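You operate a simulated robot arm through the tools that you are given. There is no shell and no other tool. Be economical: measure what you need, move in short steps, check, and stop when the job is done.

The job below is to be done with a simulated robot arm. You get a single attempt, and the scene is never put back.

JOB
Stand the white pad beside the blue wing key. It goes on the side that lies toward x -1.0, y +0.0 (a direction in the base frame), with about 3 cm between them.
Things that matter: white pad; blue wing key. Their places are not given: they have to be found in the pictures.

It is judged by the outcome, as a careful person would: the job done as asked, and still so three seconds after it is handed in. It fails if anything else is knocked over, pushed out of place, dropped, spilled or broken.

ROBOT AND FRAMES
A 7-joint arm with a two-finger parallel gripper, fixed in place. Base frame: the origin is at the foot of the arm, x ahead of it, y to its left, z up; the work surface is at about z = 0. Units: m, rad, N and s.
With the tool pointing down near the work surface it reaches from about 0.22 to 0.58 m from the base axis. Its first joint turns from -1.152 to 1.152 rad. Payload 2.5 kg.
The tool frame sits at the grasp point between the pads (the TCP): z along the fingers, y along the line on which they close. The tips reach 0.023 m beyond it. The gripper opens to 0.094 m. The fingers are 0.038 m wide and 0.01 m thick; the gripper's body (0.054 by 0.096 m) begins 0.039 m behind the TCP.
Orientation is told as [roll, pitch, yaw] about the base's x, y, z axes, in that order, counted from this pose: with the fingers straight down and closing along the base's y, the tool's x points along the base's -x, its y along +y and its z along -z.

CONTROLS
- The arm moves only by the tool servo_tool. Its argument "increments" is a list of rows, each a list of 7 numbers: the gripper command, from -1 (fully open) to 1 (shut), values between in proportion, then the shift along the base's x, y, z in units of 400 mm (1.0 is 400 mm), then the turn, a rotation vector about the base's x, y, z in units of 60 degrees (1.0 is 60 degrees). In form: [[claw, tx, ty, tz, rx, ry, rz], ...]. A call has 1 to 20 rows; each row is the pose to reach, as a shift and turn from the pose commanded when the call began. A call with a number of a shift or a turn outside -1 to 1 is refused whole. Rows are played at 5 a second. More than 0.05 m and 0.15 rad between two rows, or a gripper value outside its range, and nothing of the call is played. Where a pose cannot be reached the arm comes as near as it can. A force on the tool above 40 N (or 10 N above the force at the start of the call, whichever is more), or a blocked arm, ends the call early, and 0.2 s more pass. The fingers move at their own pace (about 0.108 m/s each) and stop on an object; they squeeze with about 26 N. The grip force told is the motor's: it shows also when the fingers shut on nothing. Time passes only in rows, and 0.2 s behind the last, so rows that repeat a pose let the fingers close. It gives the time, the measured TCP pose, the force on the tool (base axes), the opening and the grip force at its end, in the units of the frame above (readings bear some noise), and new pictures: "show" is both (left out), scene, wrist or none.
- Cameras (640 x 400 px; columns grow to the right, rows downward): "scene" is fixed at [0.1237, -0.4046, 0.5628]; the picture's right is [0.82, -0.57, 0.00], its down [-0.23, -0.33, -0.92] and it looks along [0.53, 0.75, -0.40] (base axes); focal length 311 px, centre (320, 200). "wrist" rides on the gripper at [-0.039, 0, -0.044] in the tool frame; the picture's right is [0.00, -1.00, 0.00], its down [0.97, 0.00, -0.24] and it looks along [0.24, 0.00, 0.97] (tool axes); focal length 218 px, centre (320, 200).
- measure_at(camera, pixels): for up to 12 pixels [column, row] of the newest picture of that camera ("zoom" is the newest enlarged one), the place [x, y, z] in the base frame of the surface seen there, good to about 0.003 m. It takes no simulated time.
- zoom(camera, box): a new picture of the part [left, top, right, bottom] of that camera's present view, enlarged. It takes no simulated time.
- job_done(): hands the job in; it is judged then, once.

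Go step by step. Measure first, check grasps and placings, and put right what went wrong. The budget is 60 turns and 120 pictures, counting those below and the enlarged ones. Unless the task says otherwise, let go and move clear before handing in, and close with one line.

The tools are called after ">>>" as a command line: name --pt "numbers of a row" for each row, then --argument value for the rest, lists and objects as JSON in quotes. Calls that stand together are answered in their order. servo_tool: Moves the arm, as the interface text tells. Its arguments: {"type":"object","properties":{"increments":{"type":"array","items":{"type":"array","items":{"type":"number"}}},"show":{"type":"string","enum":["both","scene","wrist","none"]}},"required":["increments"]} The other tools are called the same way: measure_at (camera, pixels) gives the place of the surface under pixels of a picture; zoom (camera, box) takes an enlarged picture of a part of a camera's view; job_done () hands the job in.

At the start:

```text
time_s: 0.0
tcp_pos: [0.3966, 0.2007, 0.232]
ee_rot: [-0.001, -0.002, 0.001]
force: [0.5, -0.2, -0.6]
finger_gap: 0.0938
finger_force: 0.0
```

scene: 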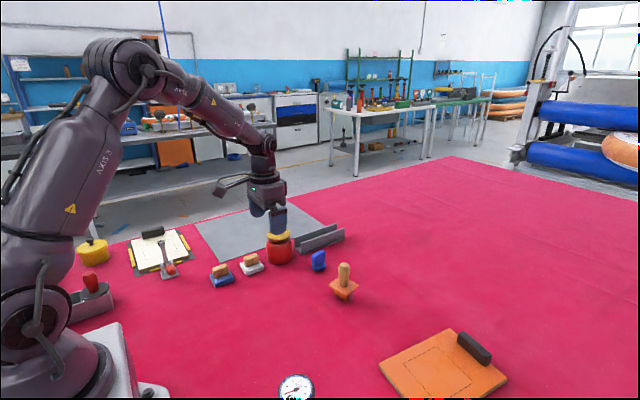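
wrist: 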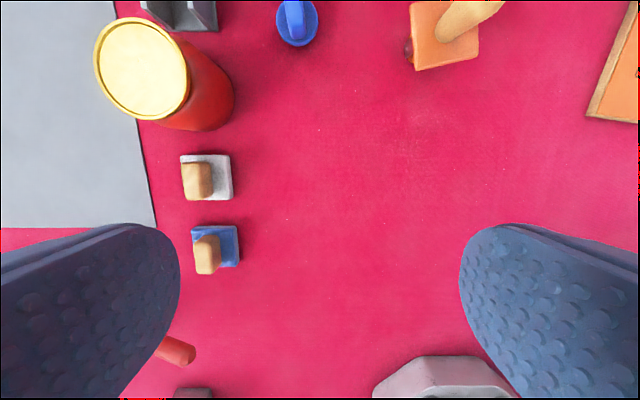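

The white pad looks to be at scene (251,264) and the blue wing key at (318,260). I'll zoom in and measure both.

>>> zoom --camera "scene" --box '[190, 210, 370, 310]'

>>> zoom --camera "wrist" --box '[90, 0, 410, 200]'

>>> measure_at --camera "wrist" --pixels '[[183, 157], [229, 155], [231, 198], [185, 200], [197, 180], [222, 175], [297, 20], [280, 20], [316, 20], [297, 45], [205, 255], [250, 180]]'

```text
3.56 times, centred on (280, 260) of scene
```

zoom: 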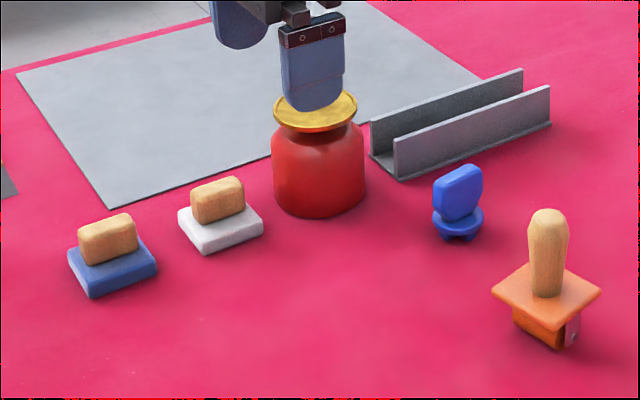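

```text
2.00 times, centred on (250, 100) of wrist
```

zoom: 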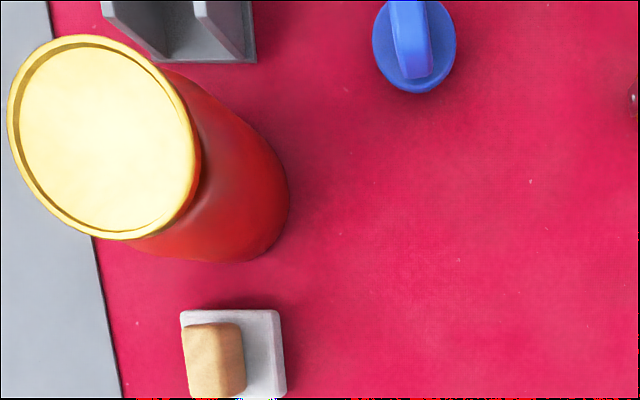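

```text
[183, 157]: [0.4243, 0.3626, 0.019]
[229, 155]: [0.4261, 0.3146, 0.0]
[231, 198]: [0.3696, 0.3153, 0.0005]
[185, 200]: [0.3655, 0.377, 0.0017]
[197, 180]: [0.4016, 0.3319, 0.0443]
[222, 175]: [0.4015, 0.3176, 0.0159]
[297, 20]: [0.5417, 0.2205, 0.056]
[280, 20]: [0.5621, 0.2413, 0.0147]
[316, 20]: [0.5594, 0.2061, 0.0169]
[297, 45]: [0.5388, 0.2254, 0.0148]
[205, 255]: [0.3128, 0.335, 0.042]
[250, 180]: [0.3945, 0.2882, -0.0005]
```

The pad centre is near (0.398, 0.337), and the red jar stands close on its +x side. I'll move above the pad at a safe height to get a better look.

>>> servo_tool --pt "-1 -0.03 0.1 0.03 0 0 0" --pt "-1 -0.06 0.2 0.03 0 0 0" --pt "-1 -0.08 0.3 0.03 0 0 0" --pt "-1 -0.08 0.34 0.03 0 0 0" --pt "-1 -0.08 0.34 0.03 0 0 0"

```text
time_s: 1.2
tcp_pos: [0.3646, 0.338, 0.2432]
ee_rot: [0.001, 0.0, -0.001]
force: [-0.2, -0.7, 0.3]
finger_gap: 0.0939
finger_force: 0.1
```

scene: 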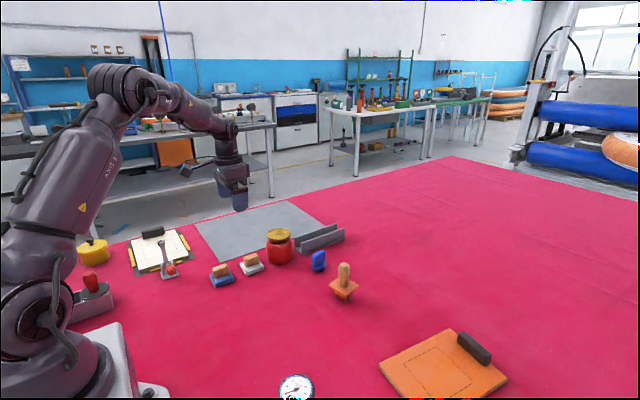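
wrist: 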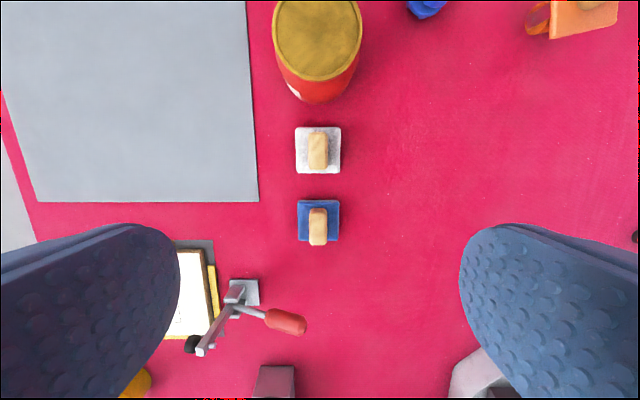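

>>> zoom --camera "wrist" --box '[240, 70, 400, 170]'

>>> measure_at --camera "wrist" --pixels '[[297, 150], [339, 150], [303, 129], [318, 171], [310, 150], [327, 150], [318, 135], [318, 165], [318, 101], [318, 78], [303, 171], [336, 131]]'

>>> measure_at --camera "scene" --pixels '[[318, 256], [313, 267], [319, 270], [325, 266], [279, 232], [266, 250], [291, 255]]'

```text
4.00 times, centred on (320, 120) of wrist
```

zoom: 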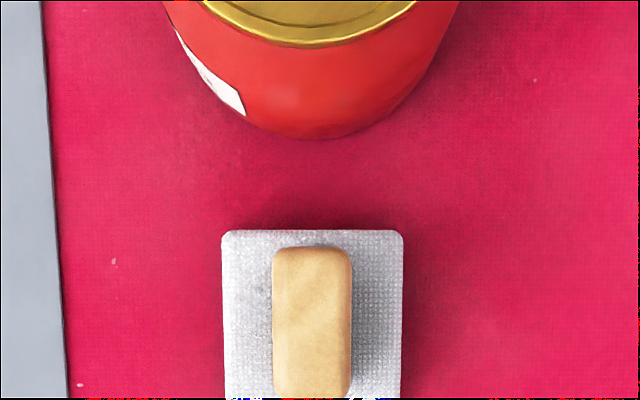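

```text
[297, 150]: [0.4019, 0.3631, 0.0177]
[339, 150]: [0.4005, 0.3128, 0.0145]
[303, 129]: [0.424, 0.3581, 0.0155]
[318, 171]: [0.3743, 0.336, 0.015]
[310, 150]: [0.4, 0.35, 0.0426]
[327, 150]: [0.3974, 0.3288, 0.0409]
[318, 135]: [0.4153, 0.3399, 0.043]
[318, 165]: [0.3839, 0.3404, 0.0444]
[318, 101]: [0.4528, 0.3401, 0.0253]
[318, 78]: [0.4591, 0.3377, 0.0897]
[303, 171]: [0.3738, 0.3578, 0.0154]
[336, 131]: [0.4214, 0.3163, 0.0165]
```

```text
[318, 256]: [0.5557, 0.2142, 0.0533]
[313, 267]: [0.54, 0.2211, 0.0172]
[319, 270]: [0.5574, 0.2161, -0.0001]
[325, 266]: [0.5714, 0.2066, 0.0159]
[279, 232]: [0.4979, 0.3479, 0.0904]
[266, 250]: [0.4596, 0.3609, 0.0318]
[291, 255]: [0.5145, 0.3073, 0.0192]
```

The pad is 5 cm square, centred at (0.399, 0.338). Its handle is about 2 cm wide along y, with its top at z 0.043, and the jar starts at x 0.453. I'll descend over the handle in steps.

>>> servo_tool --pt "-1 0.075 0.005 0 0 0 0" --pt "-1 0.075 0.005 -0.1 0 0 0" --pt "-1 0.075 0.005 -0.2 0 0 0" --pt "-1 0.075 0.005 -0.3 0 0 0" --pt "-1 0.075 0.005 -0.37 0 0 0" --pt "-1 0.075 0.005 -0.37 0 0 0"

```text
time_s: 2.6
tcp_pos: [0.396, 0.3408, 0.0959]
ee_rot: [0.0, 0.0, 0.0]
force: [-0.5, 0.1, -0.5]
finger_gap: 0.094
finger_force: 0.0
```

scene: 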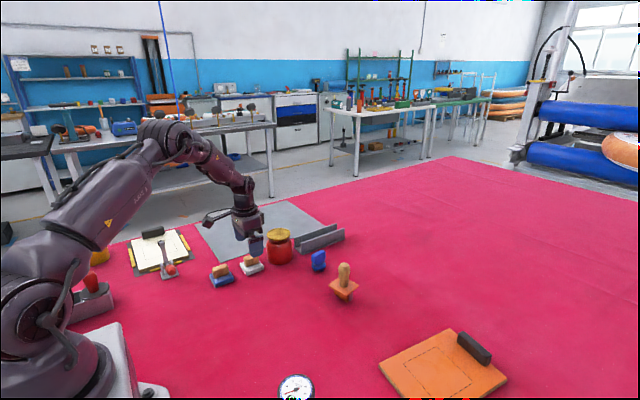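
wrist: 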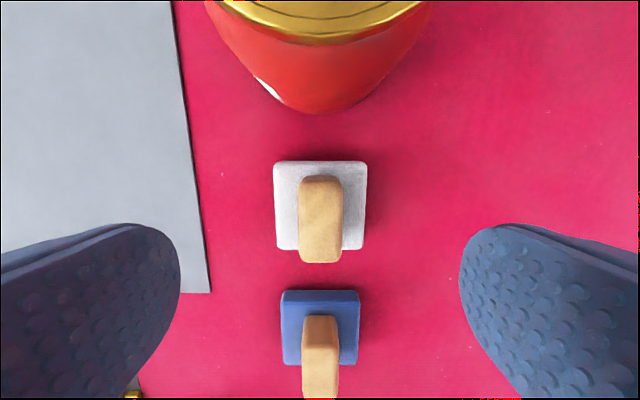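

The handle is at wrist (320,220), centred between the fingers. I'll descend to TCP z of about 0.043 and close.

>>> servo_tool --pt "-1 0.0 -0.003 -0.07 0 0 0" --pt "-1 0.0 -0.003 -0.132 0 0 0" --pt "-1 0.0 -0.003 -0.132 0 0 0" --pt "0 0.0 -0.003 -0.132 0 0 0" --pt "1 0.0 -0.003 -0.132 0 0 0" --pt "1 0.0 -0.003 -0.132 0 0 0" --pt "1 0.0 -0.003 -0.132 0 0 0" --pt "1 0.0 -0.003 -0.132 0 0 0"

```text
time_s: 4.4
tcp_pos: [0.3947, 0.3376, 0.0437]
ee_rot: [-0.001, 0.001, -0.002]
force: [1.0, 0.9, 0.6]
finger_gap: 0.0214
finger_force: 25.4
```

scene: 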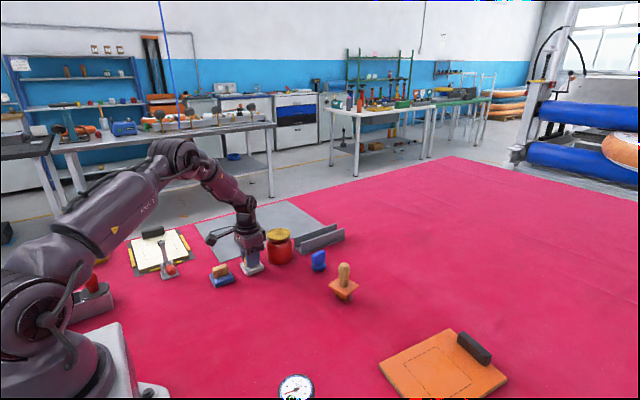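
wrist: 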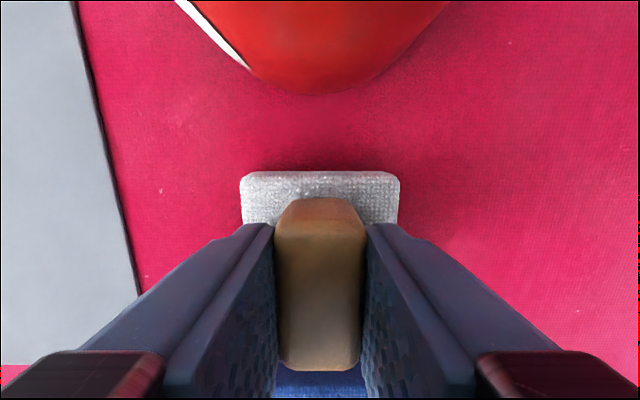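

The handle is gripped with a gap of 0.0214 m. I'll lift well above the jar, then move toward y 0.218.

>>> servo_tool --pt "1 0 0 0.08 0 0 0" --pt "1 0 0 0.18 0 0 0" --pt "1 0 0 0.28 0 0 0" --pt "1 0 -0.1 0.3 0 0 0" --pt "1 0 -0.2 0.3 0 0 0" --pt "1 0 -0.3 0.3 0 0 0" --pt "1 0 -0.3 0.3 0 0 0"

```text
time_s: 6.0
tcp_pos: [0.3957, 0.2169, 0.1636]
ee_rot: [0.001, 0.001, 0.0]
force: [0.0, 0.2, 0.3]
finger_gap: 0.0
finger_force: 25.6
```

scene: 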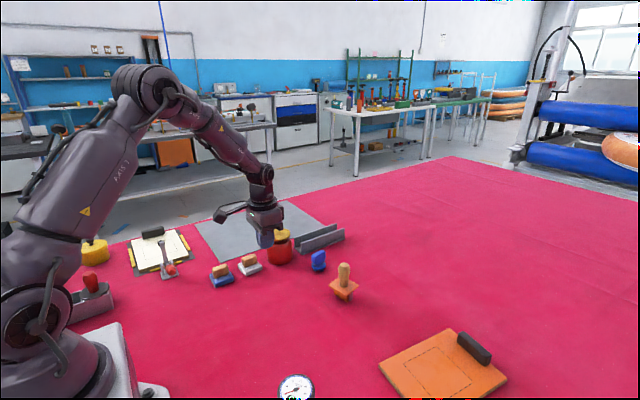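
wrist: 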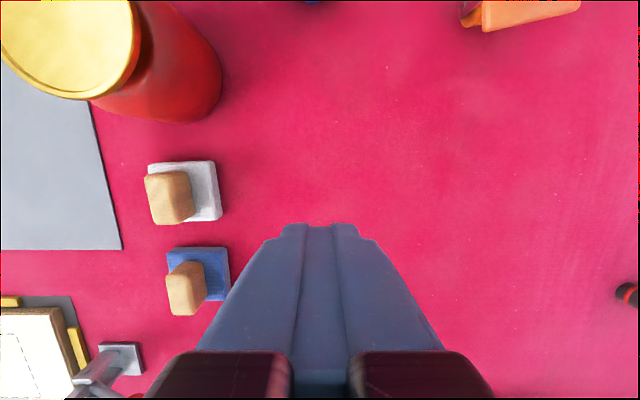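

The pad slipped out: the gap is 0 and the pad is still standing at wrist (185,190). I'll go back over it, check its position, and grip the base sides instead, which are 5 cm apart.

>>> servo_tool --pt "-1 0 0.1 0 0 0 0" --pt "-1 0 0.2 0 0 0 0" --pt "-1 0 0.3 0 0 0 0" --pt "-1 0 0.3 0 0 0 0" --show "wrist"

>>> zoom --camera "scene" --box '[200, 230, 300, 292]'

```text
time_s: 7.0
tcp_pos: [0.3935, 0.3367, 0.1636]
ee_rot: [-0.001, 0.0, 0.001]
force: [0.2, -0.2, -0.4]
finger_gap: 0.0942
finger_force: 0.0
```

wrist: 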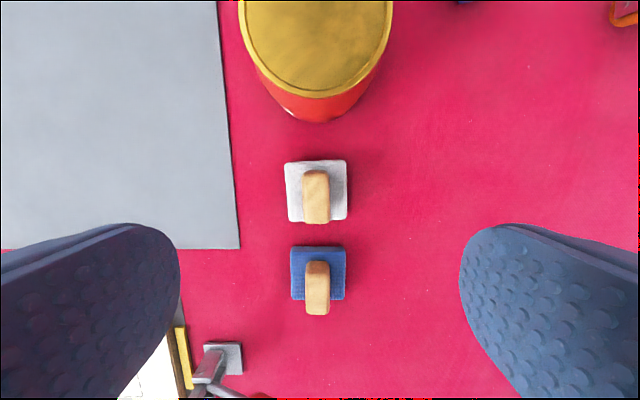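

```text
6.40 times, centred on (250, 261) of scene
```

zoom: 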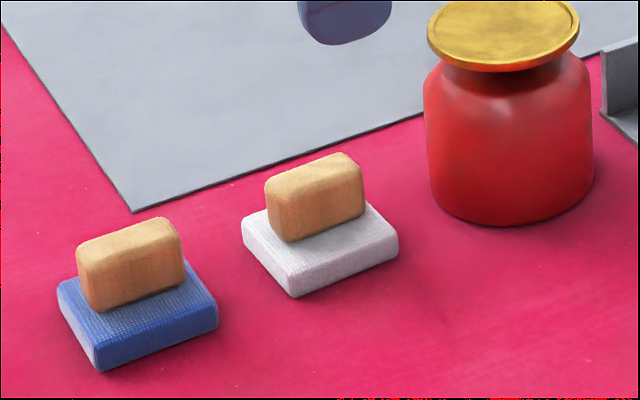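

>>> measure_at --camera "wrist" --pixels '[[288, 190], [344, 190], [294, 163], [336, 163], [295, 218], [338, 217], [306, 190], [325, 190], [317, 176], [317, 218], [315, 250]]'

```text
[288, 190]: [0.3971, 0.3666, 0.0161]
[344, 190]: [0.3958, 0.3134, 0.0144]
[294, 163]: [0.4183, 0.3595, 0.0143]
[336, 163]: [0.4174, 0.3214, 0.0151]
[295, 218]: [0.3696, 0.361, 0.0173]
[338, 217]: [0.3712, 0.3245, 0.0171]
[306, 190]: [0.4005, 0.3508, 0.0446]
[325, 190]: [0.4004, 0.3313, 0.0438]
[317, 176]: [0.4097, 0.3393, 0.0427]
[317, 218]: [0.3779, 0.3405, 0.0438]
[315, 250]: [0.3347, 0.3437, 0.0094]
```

The pad is now centred at about (0.394, 0.340). I'll lower to TCP z of about 0.027 and close on the base.

>>> servo_tool --pt "-1 0 0.007 -0.1 0 0 0" --pt "-1 0 0.007 -0.2 0 0 0" --pt "-1 0 0.007 -0.28 0 0 0" --pt "-1 0 0.007 -0.325 0 0 0" --pt "-1 0 0.007 -0.342 0 0 0" --pt "-1 0 0.007 -0.342 0 0 0" --pt "0.2 0 0.007 -0.342 0 0 0" --pt "1 0 0.007 -0.342 0 0 0" --pt "1 0 0.007 -0.342 0 0 0" --pt "1 0 0.007 -0.342 0 0 0" --show "wrist"

```text
time_s: 9.2
tcp_pos: [0.3957, 0.3422, 0.0268]
ee_rot: [0.0, -0.002, -0.003]
force: [0.3, -0.2, -0.2]
finger_gap: 0.054
finger_force: 26.3
```

wrist: 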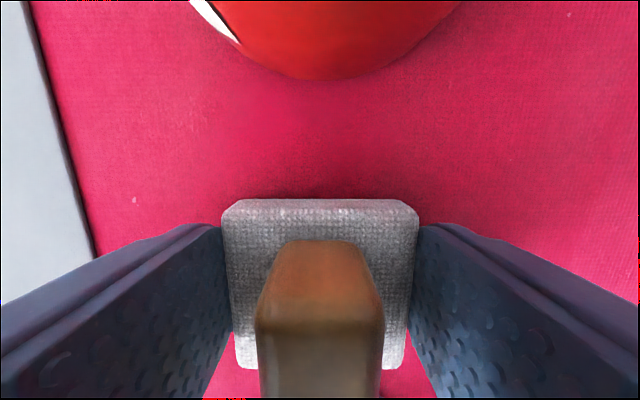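

The base is gripped with a gap of 0.054 m. I'll lift slowly and check.

>>> servo_tool --pt "1 0 0 0.01 0 0 0" --pt "1 0 0 0.025 0 0 0" --pt "1 0 0 0.045 0 0 0" --pt "1 0 0 0.065 0 0 0" --pt "1 0 0 0.08 0 0 0" --pt "1 0 0 0.08 0 0 0"

```text
time_s: 10.6
tcp_pos: [0.3954, 0.3407, 0.058]
ee_rot: [-0.001, 0.0, 0.0]
force: [0.1, 0.0, -0.9]
finger_gap: 0.0541
finger_force: 25.9
```

scene: 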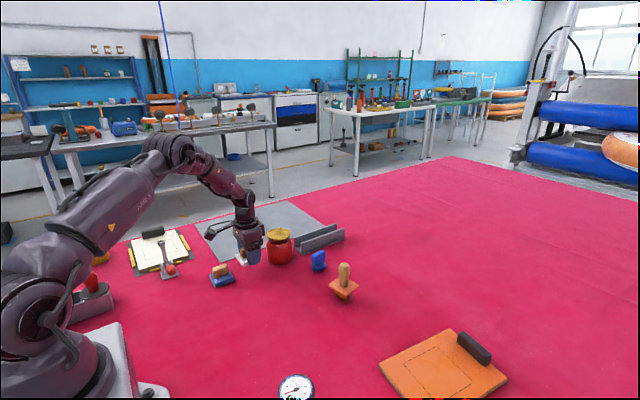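
wrist: 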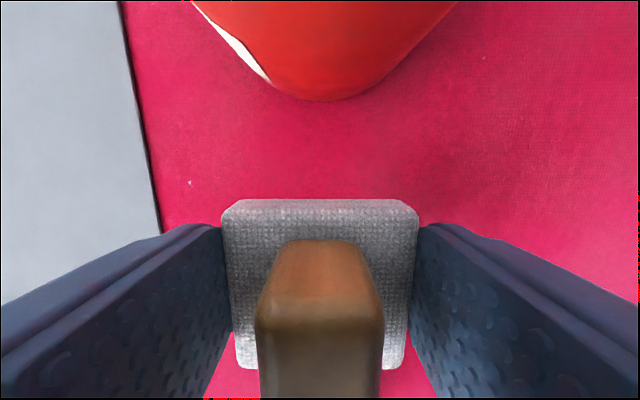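

The pad is held and came up with the gripper. I'll raise it a bit more and carry it gently to y of about 0.222, then look at the key again.

>>> servo_tool --pt "1 0 0 0.04 0 0 0" --pt "1 0 0 0.09 0 0 0" --pt "1 0 -0.03 0.12 0 0 0" --pt "1 0 -0.09 0.12 0 0 0" --pt "1 0 -0.15 0.12 0 0 0" --pt "1 0 -0.21 0.12 0 0 0" --pt "1 0 -0.27 0.12 0 0 0" --pt "1 0.0 -0.295 0.12 0 0 0" --pt "1 0.03 -0.295 0.12 0 0 0" --pt "1 0.06 -0.295 0.12 0 0 0" --pt "1 0.06 -0.295 0.12 0 0 0"

```text
time_s: 13.0
tcp_pos: [0.4188, 0.2236, 0.1054]
ee_rot: [0.002, 0.0, -0.002]
force: [-0.3, -0.4, -0.8]
finger_gap: 0.054
finger_force: 25.9
```

scene: 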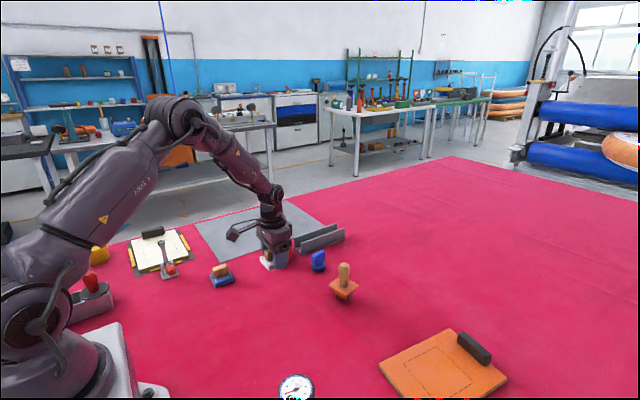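
wrist: 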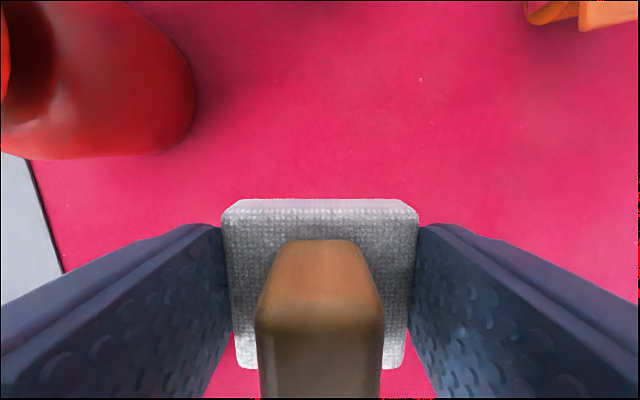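

The key shows clear in the scene view at (318,260). I'll measure its outline and the pad's leading edge.

>>> zoom --camera "scene" --box '[295, 240, 343, 270]'

>>> measure_at --camera "wrist" --pixels '[[320, 203], [260, 203], [380, 203], [225, 220], [415, 220], [240, 365], [395, 365]]'

```text
13.33 times, centred on (319, 255) of scene
```

zoom: 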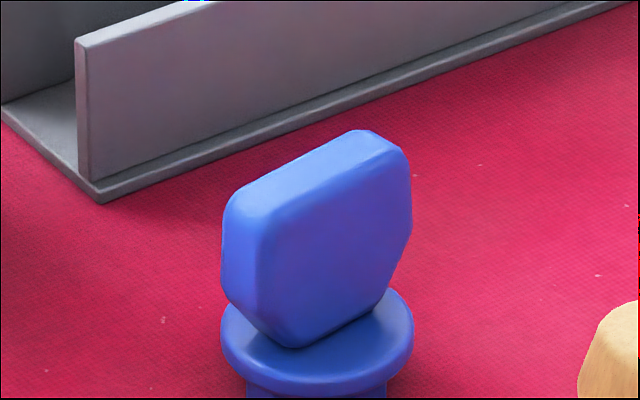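

```text
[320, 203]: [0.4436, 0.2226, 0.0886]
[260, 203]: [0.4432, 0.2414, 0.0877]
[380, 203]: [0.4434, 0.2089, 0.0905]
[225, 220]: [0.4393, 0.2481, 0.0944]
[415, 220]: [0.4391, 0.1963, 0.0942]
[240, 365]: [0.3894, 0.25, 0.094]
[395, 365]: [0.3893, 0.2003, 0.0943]
```

>>> measure_at --camera "zoom" --pixels '[[226, 330], [408, 325], [318, 378], [250, 200], [240, 320], [390, 150], [360, 137], [290, 335], [405, 345], [240, 345]]'

>>> zoom --camera "scene" --box '[240, 225, 352, 295]'

```text
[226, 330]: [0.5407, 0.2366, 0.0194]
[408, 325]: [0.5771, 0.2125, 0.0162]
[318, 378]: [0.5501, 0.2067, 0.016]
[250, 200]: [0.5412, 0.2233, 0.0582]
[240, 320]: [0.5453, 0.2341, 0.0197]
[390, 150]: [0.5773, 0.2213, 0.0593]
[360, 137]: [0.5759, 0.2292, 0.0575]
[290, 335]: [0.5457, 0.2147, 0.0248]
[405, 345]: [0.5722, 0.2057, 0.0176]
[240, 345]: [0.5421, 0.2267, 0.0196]
```

```text
5.71 times, centred on (296, 260) of scene
```

zoom: 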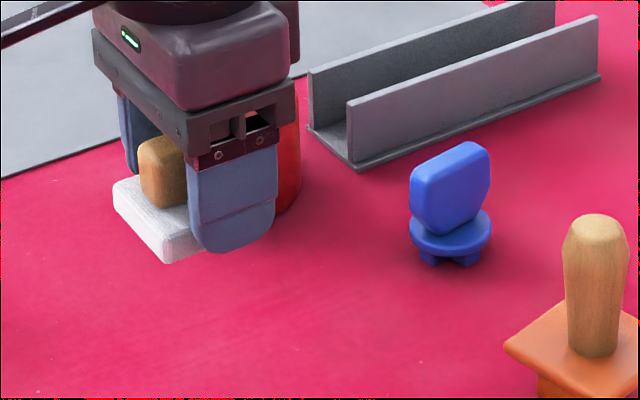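

The key's base is centred near (0.559, 0.223) with radius 0.02, so its near edge is at x 0.538. The pad's leading edge is 0.025 ahead of the TCP, so I'll aim for TCP x of 0.483. I'll move in and lower gently, keeping the grip closed.

>>> servo_tool --pt "1 0.04 0 0 0 0 0" --pt "1 0.08 0 0 0 0 0" --pt "1 0.12 0 0 0 0 0" --pt "1 0.16 0 0 0 0 0" --pt "1 0.16 0 -0.05 0 0 0" --pt "1 0.16 0 -0.1 0 0 0" --pt "1 0.16 0 -0.14 0 0 0" --pt "1 0.16 0 -0.14 0 0 0"

```text
time_s: 14.8
tcp_pos: [0.4832, 0.2245, 0.0511]
ee_rot: [-0.001, -0.001, -0.001]
force: [0.0, 0.9, -0.5]
finger_gap: 0.0539
finger_force: 26.1
```

scene: 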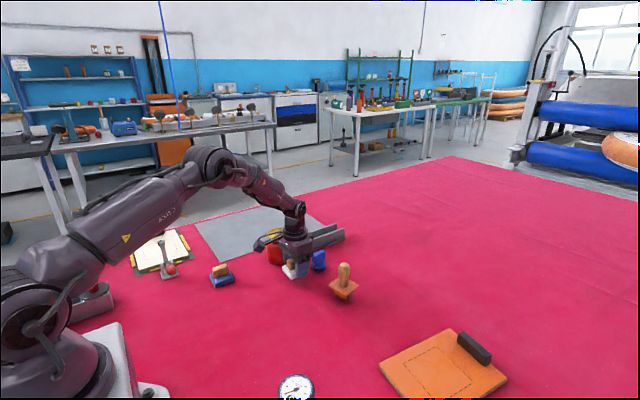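
wrist: 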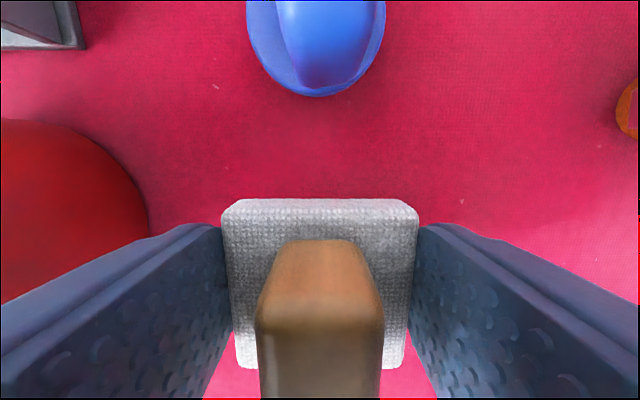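

>>> measure_at --camera "wrist" --pixels '[[320, 201], [317, 94], [317, 85], [255, 40], [380, 40], [147, 210]]'

```text
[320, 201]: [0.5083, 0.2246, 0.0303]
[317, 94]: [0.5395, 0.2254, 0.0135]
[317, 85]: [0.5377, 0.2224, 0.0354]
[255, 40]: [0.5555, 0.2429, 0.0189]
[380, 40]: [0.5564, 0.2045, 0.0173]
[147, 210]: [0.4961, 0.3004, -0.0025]
```

The pad's edge is at x 0.508 and the key's edge at 0.538, so the gap is 3 cm and the two are aligned in y. I'll lower the last 2.4 cm and open partway.

>>> servo_tool --pt "1 0 0 -0.03 0 0 0" --pt "1 0 0 -0.05 0 0 0" --pt "1 0 0 -0.059 0 0 0" --pt "1 0 0 -0.059 0 0 0" --pt "-0.3 0 0 -0.059 0 0 0" --pt "-0.5 0 0 -0.059 0 0 0" --pt "-0.5 0 0 -0.059 0 0 0"

```text
time_s: 16.4
tcp_pos: [0.4829, 0.2242, 0.0261]
ee_rot: [0.002, 0.002, 0.0]
force: [-0.3, -0.8, 0.5]
finger_gap: 0.0708
finger_force: 0.1
```

scene: 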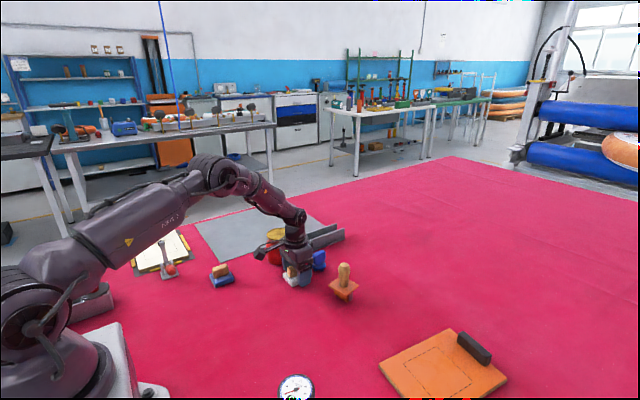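
wrist: 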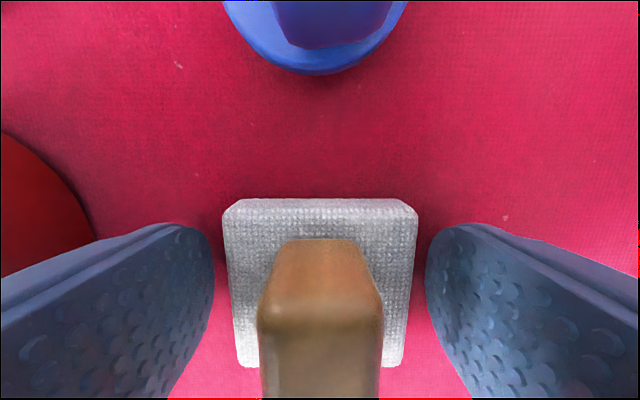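

The pad is released and sits flat. I'll raise the gripper straight up, back it away, and check.

>>> servo_tool --pt "-0.5 0 0 0.05 0 0 0" --pt "-0.5 0 0 0.15 0 0 0" --pt "-0.5 0 0 0.25 0 0 0" --pt "-0.5 0 0 0.35 0 0 0" --pt "-0.5 -0.1 0 0.4 0 0 0" --pt "-0.5 -0.2 0 0.4 0 0 0" --pt "-0.5 -0.2 0 0.4 0 0 0"

>>> zoom --camera "scene" --box '[190, 210, 370, 310]'

```text
time_s: 18.0
tcp_pos: [0.4022, 0.2226, 0.1859]
ee_rot: [-0.001, -0.001, 0.0]
force: [-0.2, -0.6, 0.0]
finger_gap: 0.0703
finger_force: 0.0
```

scene: 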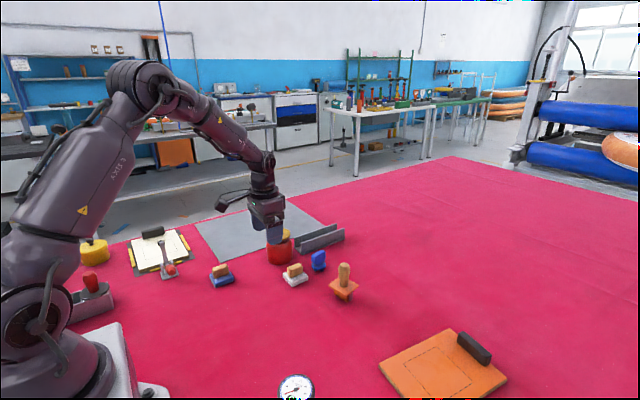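
wrist: 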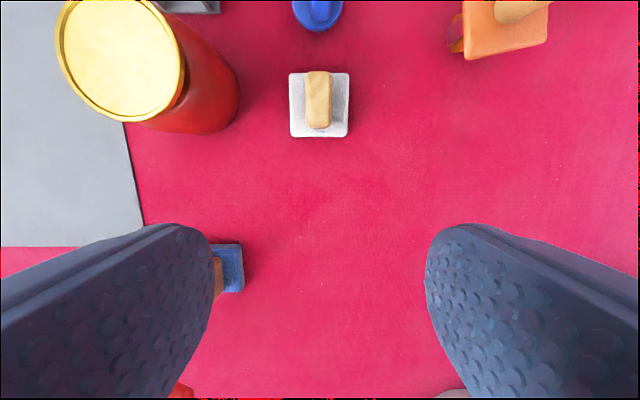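

```text
3.56 times, centred on (280, 260) of scene
```

zoom: 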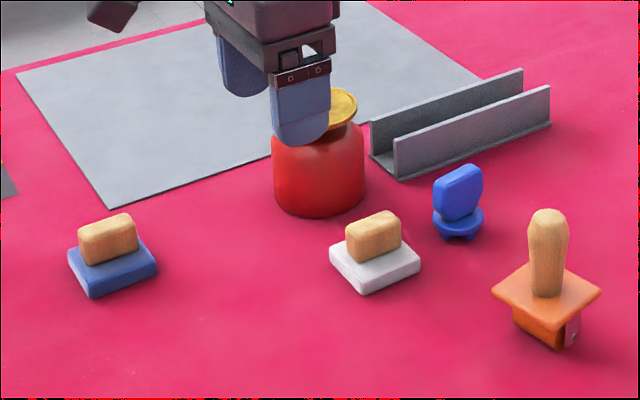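

The pad stands flat on the -x side of the key, nothing else appears to have moved, and the arm is clear. I'm handing the job in.

>>> job_done

```text
The job is handed in.
```

The white pad stands upright on the -x side of the blue wing key, with about 3 cm between them as measured just before I set it down. The first grip on the handle slipped, so I lifted it by its base instead.
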